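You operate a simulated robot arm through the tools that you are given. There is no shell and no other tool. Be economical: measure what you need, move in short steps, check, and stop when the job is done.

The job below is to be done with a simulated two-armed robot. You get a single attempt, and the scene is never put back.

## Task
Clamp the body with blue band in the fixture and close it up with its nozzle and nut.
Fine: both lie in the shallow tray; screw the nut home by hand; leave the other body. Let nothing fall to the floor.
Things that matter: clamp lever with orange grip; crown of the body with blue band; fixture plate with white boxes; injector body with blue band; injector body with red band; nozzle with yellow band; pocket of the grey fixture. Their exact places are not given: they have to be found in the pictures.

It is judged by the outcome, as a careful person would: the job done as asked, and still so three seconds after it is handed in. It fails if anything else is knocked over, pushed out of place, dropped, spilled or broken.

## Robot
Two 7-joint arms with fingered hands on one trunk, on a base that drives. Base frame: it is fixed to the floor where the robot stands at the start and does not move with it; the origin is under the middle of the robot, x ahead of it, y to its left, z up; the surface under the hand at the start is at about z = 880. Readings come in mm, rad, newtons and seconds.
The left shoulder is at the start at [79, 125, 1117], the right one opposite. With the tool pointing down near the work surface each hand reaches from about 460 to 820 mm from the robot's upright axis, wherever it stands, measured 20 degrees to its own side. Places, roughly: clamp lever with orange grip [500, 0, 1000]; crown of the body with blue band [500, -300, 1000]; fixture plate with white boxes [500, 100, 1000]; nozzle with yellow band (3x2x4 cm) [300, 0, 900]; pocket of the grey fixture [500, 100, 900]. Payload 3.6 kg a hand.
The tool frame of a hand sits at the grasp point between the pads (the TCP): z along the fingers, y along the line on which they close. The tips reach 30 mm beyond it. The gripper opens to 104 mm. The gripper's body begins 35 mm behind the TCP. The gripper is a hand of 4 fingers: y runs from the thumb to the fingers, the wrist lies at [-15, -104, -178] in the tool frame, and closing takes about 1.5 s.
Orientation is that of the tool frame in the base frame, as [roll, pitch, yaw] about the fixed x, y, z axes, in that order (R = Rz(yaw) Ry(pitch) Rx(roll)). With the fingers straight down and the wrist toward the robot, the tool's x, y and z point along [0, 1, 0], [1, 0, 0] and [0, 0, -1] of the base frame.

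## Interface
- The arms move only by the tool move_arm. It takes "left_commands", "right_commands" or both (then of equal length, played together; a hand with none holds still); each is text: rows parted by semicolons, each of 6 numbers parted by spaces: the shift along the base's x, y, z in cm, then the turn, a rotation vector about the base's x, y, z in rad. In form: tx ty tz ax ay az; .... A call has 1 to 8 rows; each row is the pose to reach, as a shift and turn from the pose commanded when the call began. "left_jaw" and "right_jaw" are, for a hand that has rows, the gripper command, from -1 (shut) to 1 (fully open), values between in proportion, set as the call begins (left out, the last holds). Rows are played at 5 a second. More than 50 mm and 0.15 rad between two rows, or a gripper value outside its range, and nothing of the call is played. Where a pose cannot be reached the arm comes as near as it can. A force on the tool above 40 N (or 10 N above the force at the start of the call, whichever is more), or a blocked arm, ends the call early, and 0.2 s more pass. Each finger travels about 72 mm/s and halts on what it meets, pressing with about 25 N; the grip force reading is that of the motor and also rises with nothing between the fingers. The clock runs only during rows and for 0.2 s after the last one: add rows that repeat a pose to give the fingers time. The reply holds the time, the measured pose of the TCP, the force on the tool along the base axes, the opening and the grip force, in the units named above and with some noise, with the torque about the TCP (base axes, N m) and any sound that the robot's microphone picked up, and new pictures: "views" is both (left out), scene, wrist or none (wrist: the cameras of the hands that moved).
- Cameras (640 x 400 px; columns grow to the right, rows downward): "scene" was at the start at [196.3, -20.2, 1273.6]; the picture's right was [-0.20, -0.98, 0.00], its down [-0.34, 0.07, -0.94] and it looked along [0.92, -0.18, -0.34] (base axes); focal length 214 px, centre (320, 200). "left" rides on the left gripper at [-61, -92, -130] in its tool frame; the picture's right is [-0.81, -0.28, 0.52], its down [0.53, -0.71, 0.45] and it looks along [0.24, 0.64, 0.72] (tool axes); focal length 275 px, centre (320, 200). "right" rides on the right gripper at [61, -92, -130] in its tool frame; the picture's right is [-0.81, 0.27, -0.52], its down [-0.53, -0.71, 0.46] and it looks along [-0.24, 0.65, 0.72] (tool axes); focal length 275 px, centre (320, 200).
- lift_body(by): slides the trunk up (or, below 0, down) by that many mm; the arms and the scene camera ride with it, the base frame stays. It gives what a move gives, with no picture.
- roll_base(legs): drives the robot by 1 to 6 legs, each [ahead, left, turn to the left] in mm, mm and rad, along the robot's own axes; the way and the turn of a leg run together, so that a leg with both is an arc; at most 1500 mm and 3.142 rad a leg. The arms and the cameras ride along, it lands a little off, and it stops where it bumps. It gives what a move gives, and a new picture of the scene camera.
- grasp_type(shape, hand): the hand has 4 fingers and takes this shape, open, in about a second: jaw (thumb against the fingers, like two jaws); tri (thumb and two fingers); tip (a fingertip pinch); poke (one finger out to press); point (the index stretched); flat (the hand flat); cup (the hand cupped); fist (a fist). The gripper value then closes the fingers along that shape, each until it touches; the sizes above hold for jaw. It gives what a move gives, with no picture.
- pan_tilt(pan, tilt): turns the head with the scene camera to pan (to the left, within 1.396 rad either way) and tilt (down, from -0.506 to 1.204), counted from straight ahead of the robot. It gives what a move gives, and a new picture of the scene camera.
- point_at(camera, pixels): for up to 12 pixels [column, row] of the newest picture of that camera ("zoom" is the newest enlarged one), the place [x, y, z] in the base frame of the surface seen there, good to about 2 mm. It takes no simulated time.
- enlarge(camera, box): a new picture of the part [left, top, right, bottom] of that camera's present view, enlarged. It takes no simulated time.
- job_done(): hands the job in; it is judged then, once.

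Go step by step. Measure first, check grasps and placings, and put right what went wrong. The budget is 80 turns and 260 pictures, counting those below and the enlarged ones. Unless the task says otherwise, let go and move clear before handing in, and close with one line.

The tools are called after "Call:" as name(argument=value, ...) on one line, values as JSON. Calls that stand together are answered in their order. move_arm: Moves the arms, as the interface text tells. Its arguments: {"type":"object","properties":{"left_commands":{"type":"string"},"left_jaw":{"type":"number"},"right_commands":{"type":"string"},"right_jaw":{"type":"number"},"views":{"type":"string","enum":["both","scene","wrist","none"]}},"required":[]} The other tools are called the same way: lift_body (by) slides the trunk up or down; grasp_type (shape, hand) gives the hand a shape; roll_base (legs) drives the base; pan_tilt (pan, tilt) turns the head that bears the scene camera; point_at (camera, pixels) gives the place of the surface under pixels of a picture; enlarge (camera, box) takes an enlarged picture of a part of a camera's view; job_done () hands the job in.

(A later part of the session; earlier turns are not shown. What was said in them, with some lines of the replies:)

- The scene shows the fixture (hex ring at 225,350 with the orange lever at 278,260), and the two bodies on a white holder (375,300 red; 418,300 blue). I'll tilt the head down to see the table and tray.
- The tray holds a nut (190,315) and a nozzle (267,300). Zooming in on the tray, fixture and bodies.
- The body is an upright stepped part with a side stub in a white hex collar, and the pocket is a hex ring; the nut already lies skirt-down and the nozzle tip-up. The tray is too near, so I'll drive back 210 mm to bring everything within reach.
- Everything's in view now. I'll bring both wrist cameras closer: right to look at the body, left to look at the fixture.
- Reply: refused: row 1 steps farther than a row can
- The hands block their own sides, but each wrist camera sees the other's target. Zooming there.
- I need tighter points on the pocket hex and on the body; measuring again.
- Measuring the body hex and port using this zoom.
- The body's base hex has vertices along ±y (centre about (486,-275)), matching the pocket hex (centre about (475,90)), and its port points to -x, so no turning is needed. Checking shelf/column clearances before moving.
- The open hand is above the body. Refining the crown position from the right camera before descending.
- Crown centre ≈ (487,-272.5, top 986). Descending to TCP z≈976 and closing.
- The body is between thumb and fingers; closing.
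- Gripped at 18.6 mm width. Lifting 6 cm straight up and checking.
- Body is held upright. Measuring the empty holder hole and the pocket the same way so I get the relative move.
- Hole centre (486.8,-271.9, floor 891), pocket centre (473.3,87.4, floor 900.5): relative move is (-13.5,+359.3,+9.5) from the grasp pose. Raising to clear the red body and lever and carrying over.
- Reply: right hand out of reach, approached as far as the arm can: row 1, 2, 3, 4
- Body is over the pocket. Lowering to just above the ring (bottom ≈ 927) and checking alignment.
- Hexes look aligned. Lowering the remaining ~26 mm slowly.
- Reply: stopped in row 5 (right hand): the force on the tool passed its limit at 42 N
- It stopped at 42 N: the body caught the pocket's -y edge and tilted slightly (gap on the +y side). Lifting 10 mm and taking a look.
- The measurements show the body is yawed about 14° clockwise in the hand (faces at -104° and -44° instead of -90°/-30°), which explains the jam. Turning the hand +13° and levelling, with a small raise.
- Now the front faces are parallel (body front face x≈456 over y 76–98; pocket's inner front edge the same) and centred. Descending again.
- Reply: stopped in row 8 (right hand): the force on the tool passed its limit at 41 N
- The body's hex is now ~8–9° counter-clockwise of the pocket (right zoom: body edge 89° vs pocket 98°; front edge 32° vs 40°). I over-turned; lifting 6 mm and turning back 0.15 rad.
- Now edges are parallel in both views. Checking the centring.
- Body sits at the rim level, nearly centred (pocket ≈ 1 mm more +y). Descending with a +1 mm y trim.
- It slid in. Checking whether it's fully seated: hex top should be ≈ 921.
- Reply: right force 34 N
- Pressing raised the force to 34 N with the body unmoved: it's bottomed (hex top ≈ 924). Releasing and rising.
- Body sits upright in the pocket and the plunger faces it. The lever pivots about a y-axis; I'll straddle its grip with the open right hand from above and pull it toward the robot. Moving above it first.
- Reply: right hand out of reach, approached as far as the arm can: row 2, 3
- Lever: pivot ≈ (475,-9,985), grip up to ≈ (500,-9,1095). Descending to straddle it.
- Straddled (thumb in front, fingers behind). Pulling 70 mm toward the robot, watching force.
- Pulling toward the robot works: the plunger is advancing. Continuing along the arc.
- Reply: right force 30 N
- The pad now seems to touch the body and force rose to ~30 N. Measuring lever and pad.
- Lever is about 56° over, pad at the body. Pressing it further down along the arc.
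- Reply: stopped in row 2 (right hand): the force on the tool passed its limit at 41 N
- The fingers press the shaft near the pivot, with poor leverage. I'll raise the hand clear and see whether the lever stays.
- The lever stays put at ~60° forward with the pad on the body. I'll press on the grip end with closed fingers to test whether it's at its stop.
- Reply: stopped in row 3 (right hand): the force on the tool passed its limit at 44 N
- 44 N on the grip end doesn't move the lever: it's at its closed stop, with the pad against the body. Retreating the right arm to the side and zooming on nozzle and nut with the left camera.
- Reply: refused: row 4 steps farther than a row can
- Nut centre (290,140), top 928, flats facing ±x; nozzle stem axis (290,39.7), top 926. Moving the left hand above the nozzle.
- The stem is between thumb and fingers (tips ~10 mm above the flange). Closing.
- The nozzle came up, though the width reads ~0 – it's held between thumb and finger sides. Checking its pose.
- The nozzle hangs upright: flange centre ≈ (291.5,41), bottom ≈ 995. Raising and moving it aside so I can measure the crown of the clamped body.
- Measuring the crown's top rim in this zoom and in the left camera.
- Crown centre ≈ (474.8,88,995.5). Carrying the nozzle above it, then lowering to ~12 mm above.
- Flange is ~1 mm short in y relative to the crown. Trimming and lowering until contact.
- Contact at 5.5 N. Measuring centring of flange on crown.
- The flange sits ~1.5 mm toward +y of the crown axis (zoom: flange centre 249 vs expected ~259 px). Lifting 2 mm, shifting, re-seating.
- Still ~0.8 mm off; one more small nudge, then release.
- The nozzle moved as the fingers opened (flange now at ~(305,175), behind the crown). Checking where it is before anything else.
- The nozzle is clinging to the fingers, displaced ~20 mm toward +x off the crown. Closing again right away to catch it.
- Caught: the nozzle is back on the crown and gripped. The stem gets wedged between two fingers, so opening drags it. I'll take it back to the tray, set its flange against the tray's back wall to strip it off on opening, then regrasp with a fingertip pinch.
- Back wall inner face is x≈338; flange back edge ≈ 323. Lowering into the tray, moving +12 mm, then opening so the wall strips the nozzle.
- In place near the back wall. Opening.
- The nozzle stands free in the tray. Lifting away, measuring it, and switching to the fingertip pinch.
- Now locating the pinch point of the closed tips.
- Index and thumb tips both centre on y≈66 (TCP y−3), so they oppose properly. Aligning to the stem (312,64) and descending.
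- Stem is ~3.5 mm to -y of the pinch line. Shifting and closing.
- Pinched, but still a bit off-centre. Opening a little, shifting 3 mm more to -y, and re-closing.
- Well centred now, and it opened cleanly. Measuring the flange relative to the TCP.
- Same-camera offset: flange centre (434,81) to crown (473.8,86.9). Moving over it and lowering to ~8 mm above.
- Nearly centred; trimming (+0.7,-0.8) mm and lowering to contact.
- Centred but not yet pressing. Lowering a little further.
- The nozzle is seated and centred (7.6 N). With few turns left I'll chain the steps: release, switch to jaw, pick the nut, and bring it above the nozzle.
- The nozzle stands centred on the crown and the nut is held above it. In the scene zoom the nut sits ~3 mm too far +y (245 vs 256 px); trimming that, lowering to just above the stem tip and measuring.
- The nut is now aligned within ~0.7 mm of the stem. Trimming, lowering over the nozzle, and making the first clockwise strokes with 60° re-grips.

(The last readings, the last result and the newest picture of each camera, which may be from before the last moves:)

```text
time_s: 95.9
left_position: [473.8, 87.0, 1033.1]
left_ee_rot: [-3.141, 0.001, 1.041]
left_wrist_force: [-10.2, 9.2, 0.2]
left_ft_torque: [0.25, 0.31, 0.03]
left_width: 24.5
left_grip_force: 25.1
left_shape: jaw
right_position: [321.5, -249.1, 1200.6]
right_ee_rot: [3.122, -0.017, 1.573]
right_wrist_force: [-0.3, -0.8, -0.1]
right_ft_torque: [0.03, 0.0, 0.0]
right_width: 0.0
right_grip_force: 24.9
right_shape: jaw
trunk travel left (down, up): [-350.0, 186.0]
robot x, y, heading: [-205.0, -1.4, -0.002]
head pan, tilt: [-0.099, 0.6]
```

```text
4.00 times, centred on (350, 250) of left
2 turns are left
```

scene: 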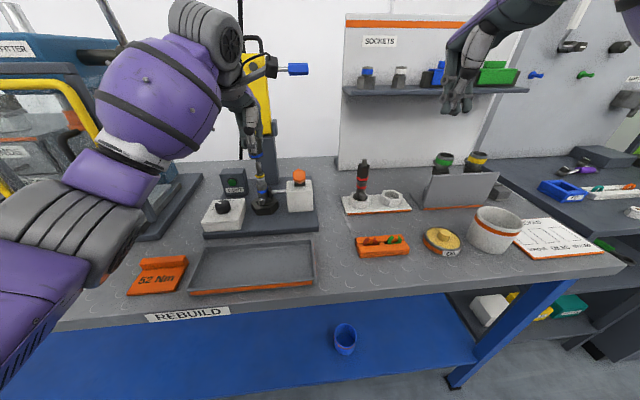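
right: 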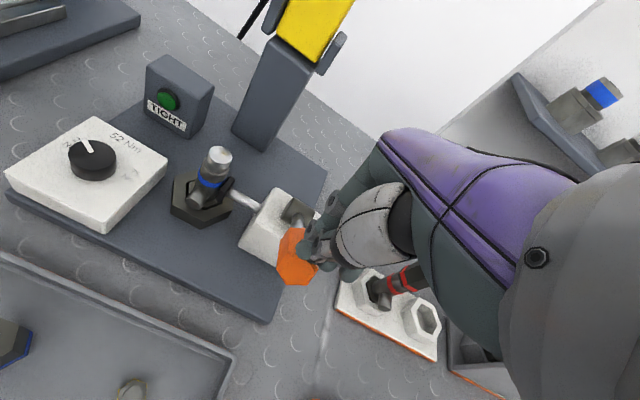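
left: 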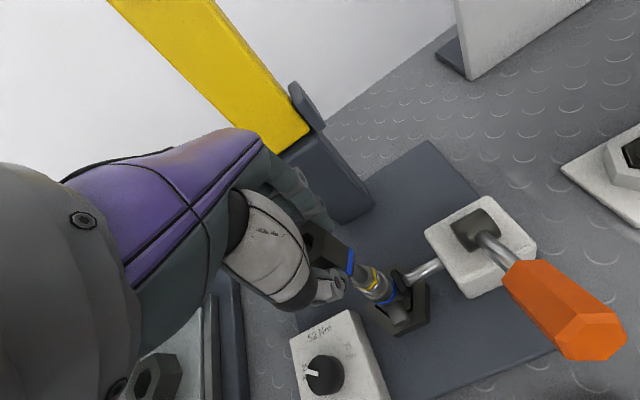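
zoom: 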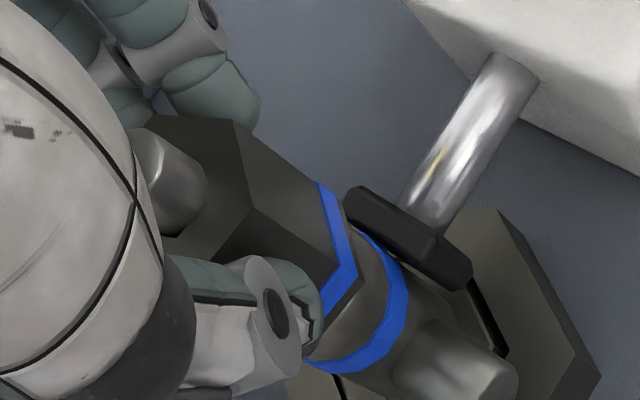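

After the strokes the nut has gone down over the crown (bottom edge row 240 → 278 → 282, still moving ~1.3 mm a stroke; the finished red one suggests ~3 mm more). Continuing with five more strokes, then letting go and lifting clear.

Call:
move_arm(left_commands="0 0 0 0 0 0;0 0 -0.2 0 0 0.15;0 0 -0.4 0 0 0.3;0 0 -0.4 0 0 0.45;0 0 -0.4 0 0 0.6;0 0 -0.4 0 0 0.75;0 0 -0.4 0 0 0.9;0 0 -0.4 0 0 1.047", left_jaw=-0.25, views="none")

Call:
move_arm(left_commands="0 0 0 0 0 0;0 0 0 0 0 -0.15;0 0 -0.02 0 0 -0.3;0 0 -0.04 0 0 -0.45;0 0 -0.06 0 0 -0.6;0 0 -0.08 0 0 -0.75;0 0 -0.1 0 0 -0.9;0 0 -0.1 0 0 -1.047", left_jaw=-1, views="none")

Call:
move_arm(left_commands="0 0 0 0 0 0;0 0 0 0 0 0.15;0 0 0 0 0 0.3;0 0 0 0 0 0.45;0 0 0 0 0 0.6;0 0 0 0 0 0.75;0 0 0 0 0 0.9;0 0 0 0 0 1.047", left_jaw=-0.25, views="none")

Call:
move_arm(left_commands="0 0 0 0 0 0;0 0 0 0 0 -0.15;0 0 -0.02 0 0 -0.3;0 0 -0.04 0 0 -0.45;0 0 -0.06 0 0 -0.6;0 0 -0.08 0 0 -0.75;0 0 -0.1 0 0 -0.9;0 0 -0.1 0 0 -1.047", left_jaw=-1, views="none")

Call:
enlarge(camera="scene", box=[245, 150, 285, 200])

Call:
move_arm(left_commands="0 0 0 0 0 0;0 0 0 0 0 0.15;0 0 0 0 0 0.3;0 0 0 0 0 0.45;0 0 0 0 0 0.6;0 0 0 0 0 0.75;0 0 0 0 0 0.9;0 0 0 0 0 1.047", left_jaw=-0.25, views="none")

Call:
move_arm(left_commands="0 0 0 0 0 0;0 0 0 0 0 -0.15;0 0 -0.02 0 0 -0.3;0 0 -0.04 0 0 -0.45;0 0 -0.06 0 0 -0.6;0 0 -0.08 0 0 -0.75;0 0 -0.1 0 0 -0.9;0 0 -0.1 0 0 -1.047", left_jaw=-1, views="none")

Call:
move_arm(left_commands="0 0 0 0 0 0;0 0 0 0 0 0.15;0 0 0 0 0 0.3;0 0 0 0 0 0.45;0 0 0 0 0 0.6;0 0 0 0 0 0.75;0 0 0 0 0 0.9;0 0 0 0 0 1.047", left_jaw=-0.25, views="none")

Call:
move_arm(left_commands="0 0 0 0 0 0;0 0 0 0 0 -0.15;0 0 -0.02 0 0 -0.3;0 0 -0.04 0 0 -0.45;0 0 -0.06 0 0 -0.6;0 0 -0.08 0 0 -0.75;0 0 -0.1 0 0 -0.9;0 0 -0.1 0 0 -1.047", left_jaw=-1, views="none")

Call:
move_arm(left_commands="0 0 0 0 0 0;0 0 0 0 0 0.15;0 0 0 0 0 0.3;0 0 0 0 0 0.45;0 0 0 0 0 0.6;0 0 0 0 0 0.75;0 0 0 0 0 0.9;0 0 0 0 0 1.047", left_jaw=-0.25, views="none")

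Call:
move_arm(left_commands="0 0 0 0 0 0;0 0 0 0 0 -0.15;0 0 -0.02 0 0 -0.3;0 0 -0.04 0 0 -0.45;0 0 -0.06 0 0 -0.6;0 0 -0.08 0 0 -0.75;0 0 -0.1 0 0 -0.9;0 0 -0.1 0 0 -1.047", left_jaw=-1, views="none")

Call:
enlarge(camera="scene", box=[245, 150, 285, 200])

Call:
move_arm(left_commands="0 0 0 0 0 0;0 0 0 0 0 0;0 0 0 0 0 0;0 0 0 0 0 0;0 0 3 0 0 0;0 0 7 0 0 0;0 0 11 0 0 0;0 0 11 0 0 0", left_jaw=0, views="none")

Call:
enlarge(camera="scene", box=[245, 150, 285, 200])

Call:
enlarge(camera="scene", box=[180, 130, 430, 300])

```text
time_s: 97.7
left_position: [475.0, 85.0, 1028.7]
left_ee_rot: [-3.142, -0.001, 2.091]
left_wrist_force: [-0.1, 0.1, -0.2]
left_ft_torque: [-0.01, 0.01, -0.03]
left_width: 38.8
left_grip_force: 0.1
left_shape: jaw
right_position: [324.1, -249.9, 1201.2]
right_ee_rot: [3.123, -0.018, 1.571]
right_wrist_force: [0.0, 0.6, -0.5]
right_ft_torque: [-0.02, 0.01, -0.03]
right_width: 0.1
right_grip_force: 25.2
right_shape: jaw
trunk travel left (down, up): [-350.0, 186.0]
robot x, y, heading: [-205.1, -0.6, -0.003]
head pan, tilt: [-0.099, 0.6]
```

```text
time_s: 99.5
left_position: [475.4, 87.5, 1027.2]
left_ee_rot: [3.141, -0.001, 1.039]
left_wrist_force: [-10.4, 8.5, -1.0]
left_ft_torque: [0.24, 0.27, 0.09]
left_width: 24.8
left_grip_force: 25.4
left_shape: jaw
right_position: [322.5, -249.6, 1202.2]
right_ee_rot: [3.123, -0.018, 1.574]
right_wrist_force: [0.1, -0.3, 0.8]
right_ft_torque: [-0.01, -0.01, 0.0]
right_width: 0.0
right_grip_force: 25.0
right_shape: jaw
trunk travel left (down, up): [-350.0, 186.0]
robot x, y, heading: [-204.7, 4.2, -0.003]
head pan, tilt: [-0.099, 0.6]
```

```text
time_s: 101.3
left_position: [475.0, 85.2, 1026.2]
left_ee_rot: [-3.139, 0.0, 2.09]
left_wrist_force: [1.0, 0.3, -0.3]
left_ft_torque: [-0.02, 0.03, 0.02]
left_width: 38.8
left_grip_force: 0.1
left_shape: jaw
right_position: [322.6, -251.3, 1200.3]
right_ee_rot: [3.122, -0.017, 1.57]
right_wrist_force: [-0.7, -0.5, -0.4]
right_ft_torque: [-0.02, -0.02, -0.03]
right_width: 0.1
right_grip_force: 24.6
right_shape: jaw
trunk travel left (down, up): [-350.0, 186.0]
robot x, y, heading: [-210.2, -0.4, -0.006]
head pan, tilt: [-0.099, 0.6]
```

```text
time_s: 103.1
left_position: [474.5, 88.4, 1025.8]
left_ee_rot: [-3.141, 0.001, 1.041]
left_wrist_force: [-9.5, 7.9, -0.2]
left_ft_torque: [0.19, 0.26, 0.08]
left_width: 24.8
left_grip_force: 24.8
left_shape: jaw
right_position: [322.7, -250.1, 1202.4]
right_ee_rot: [3.122, -0.018, 1.572]
right_wrist_force: [0.2, 0.5, 0.7]
right_ft_torque: [0.0, 0.04, 0.0]
right_width: 0.0
right_grip_force: 24.9
right_shape: jaw
trunk travel left (down, up): [-350.0, 186.0]
robot x, y, heading: [-205.7, -3.1, -0.004]
head pan, tilt: [-0.099, 0.6]
```

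```text
8.00 times, centred on (265, 175) of scene
```

zoom: 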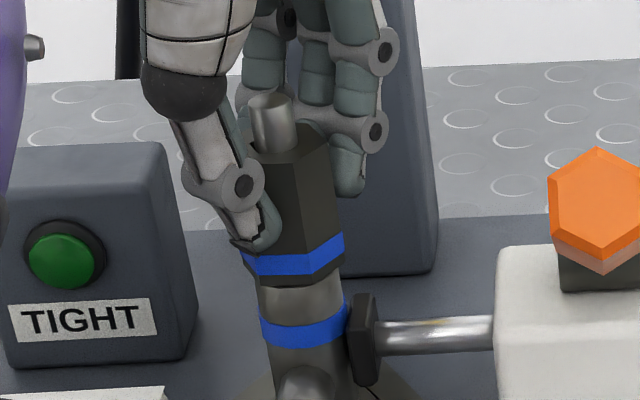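

```text
time_s: 104.9
left_position: [475.9, 85.7, 1025.9]
left_ee_rot: [-3.141, 0.0, 2.091]
left_wrist_force: [0.3, -0.6, 0.3]
left_ft_torque: [0.03, 0.0, -0.01]
left_width: 38.9
left_grip_force: 0.1
left_shape: jaw
right_position: [322.4, -251.8, 1201.9]
right_ee_rot: [3.123, -0.018, 1.572]
right_wrist_force: [0.0, 0.1, -0.1]
right_ft_torque: [0.0, 0.01, 0.02]
right_width: 0.0
right_grip_force: 25.3
right_shape: jaw
trunk travel left (down, up): [-350.0, 186.0]
robot x, y, heading: [-207.1, -1.1, -0.006]
head pan, tilt: [-0.099, 0.6]
```

```text
time_s: 106.7
left_position: [477.4, 93.8, 1024.8]
left_ee_rot: [3.141, -0.003, 1.051]
left_wrist_force: [6.4, 28.6, 1.4]
left_ft_torque: [0.77, -0.41, 0.84]
left_width: 22.9
left_grip_force: 24.8
left_shape: jaw
right_position: [324.5, -245.6, 1201.4]
right_ee_rot: [3.124, -0.016, 1.574]
right_wrist_force: [0.2, 0.1, 0.0]
right_ft_torque: [-0.01, 0.0, 0.03]
right_width: 0.2
right_grip_force: 25.0
right_shape: jaw
trunk travel left (down, up): [-350.0, 186.0]
robot x, y, heading: [-204.5, 4.6, -0.006]
head pan, tilt: [-0.099, 0.6]
```

```text
time_s: 108.5
left_position: [474.7, 85.6, 1025.6]
left_ee_rot: [3.141, 0.001, 2.09]
left_wrist_force: [1.0, -0.1, -0.4]
left_ft_torque: [-0.03, 0.02, -0.02]
left_width: 39.1
left_grip_force: 0.1
left_shape: jaw
right_position: [323.4, -249.6, 1200.8]
right_ee_rot: [3.124, -0.019, 1.571]
right_wrist_force: [0.3, -0.3, 0.1]
right_ft_torque: [-0.01, 0.02, -0.02]
right_width: 0.1
right_grip_force: 25.1
right_shape: jaw
trunk travel left (down, up): [-350.0, 186.0]
robot x, y, heading: [-206.0, 3.3, -0.009]
head pan, tilt: [-0.099, 0.6]
```

```text
time_s: 110.3
left_position: [477.4, 93.9, 1024.2]
left_ee_rot: [3.14, -0.004, 1.05]
left_wrist_force: [6.2, 29.6, -0.1]
left_ft_torque: [0.91, -0.6, 0.91]
left_width: 21.3
left_grip_force: 25.3
left_shape: jaw
right_position: [324.1, -245.3, 1202.3]
right_ee_rot: [3.125, -0.014, 1.573]
right_wrist_force: [0.1, -0.5, -0.6]
right_ft_torque: [0.01, 0.02, 0.02]
right_width: 0.0
right_grip_force: 24.7
right_shape: jaw
trunk travel left (down, up): [-350.0, 186.0]
robot x, y, heading: [-205.5, 0.5, -0.006]
head pan, tilt: [-0.099, 0.6]
```

```text
time_s: 112.1
left_position: [475.6, 84.1, 1025.5]
left_ee_rot: [3.141, 0.001, 2.091]
left_wrist_force: [0.6, -0.5, -0.5]
left_ft_torque: [0.03, -0.04, -0.01]
left_width: 38.8
left_grip_force: 0.0
left_shape: jaw
right_position: [324.1, -250.8, 1201.7]
right_ee_rot: [3.124, -0.016, 1.573]
right_wrist_force: [-0.6, 0.7, -0.5]
right_ft_torque: [0.04, 0.02, -0.03]
right_width: 0.0
right_grip_force: 24.8
right_shape: jaw
trunk travel left (down, up): [-350.0, 186.0]
robot x, y, heading: [-205.2, 2.5, -0.008]
head pan, tilt: [-0.099, 0.6]
```

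```text
time_s: 113.9
left_position: [477.5, 94.3, 1023.8]
left_ee_rot: [-3.14, -0.006, 1.051]
left_wrist_force: [4.7, 30.7, -0.6]
left_ft_torque: [0.87, -0.55, 0.86]
left_width: 21.8
left_grip_force: 24.6
left_shape: jaw
right_position: [324.3, -247.0, 1201.1]
right_ee_rot: [3.124, -0.015, 1.573]
right_wrist_force: [-0.7, 0.1, -0.5]
right_ft_torque: [-0.02, 0.0, 0.02]
right_width: 0.0
right_grip_force: 25.0
right_shape: jaw
trunk travel left (down, up): [-350.0, 186.0]
robot x, y, heading: [-209.4, 3.6, 0.001]
head pan, tilt: [-0.099, 0.6]
```

```text
8.00 times, centred on (265, 175) of scene
```

zoom: 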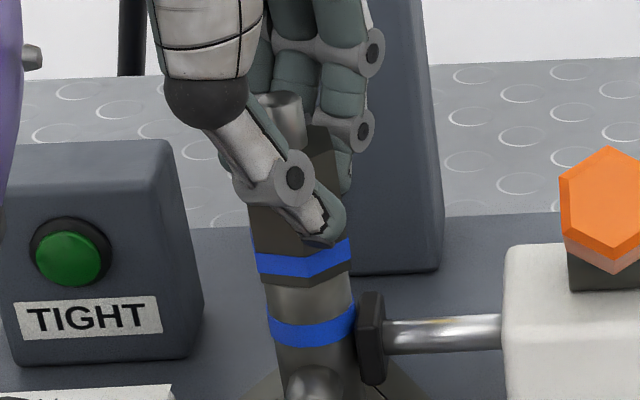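

```text
time_s: 115.7
left_position: [476.5, 86.0, 1133.2]
left_ee_rot: [-3.138, 0.001, 1.045]
left_wrist_force: [-0.2, -0.3, -0.6]
left_ft_torque: [-0.02, -0.03, -0.02]
left_width: 51.7
left_grip_force: 0.0
left_shape: jaw
right_position: [322.3, -250.9, 1202.0]
right_ee_rot: [3.124, -0.016, 1.572]
right_wrist_force: [0.0, -0.7, -0.1]
right_ft_torque: [0.01, -0.04, -0.01]
right_width: 0.1
right_grip_force: 25.4
right_shape: jaw
trunk travel left (down, up): [-350.0, 186.0]
robot x, y, heading: [-204.7, 0.6, -0.002]
head pan, tilt: [-0.099, 0.6]
```

```text
8.00 times, centred on (265, 175) of scene
```

zoom: 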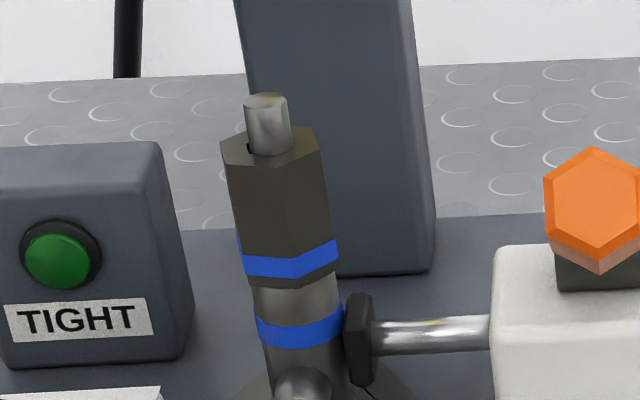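

```text
2.35 times, centred on (305, 215) of scene
1 turns are left
```

zoom: 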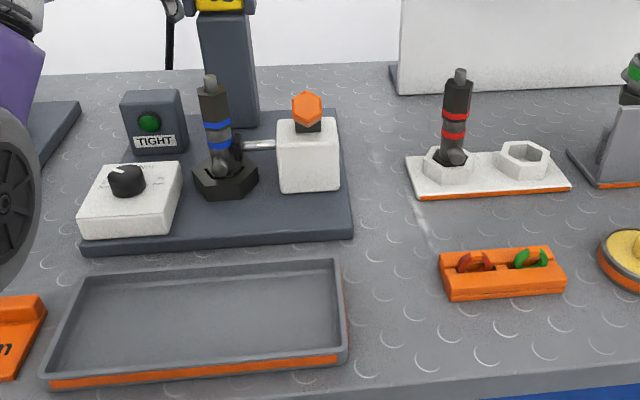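

The last three strokes met a firm stop: torque about z rose to about 0.9 N·m and the fingers slipped. The nut now sits on the body much as the red one does, the lever is still closed, and the hand is clear above, so I'm handing in.

Call:
job_done()

```text
The job is handed in.
```

I clamped the blue-banded body in the fixture, set the nozzle on its crown, and screwed the nut down by hand until it stopped turning. The red-banded body was left alone and nothing fell.
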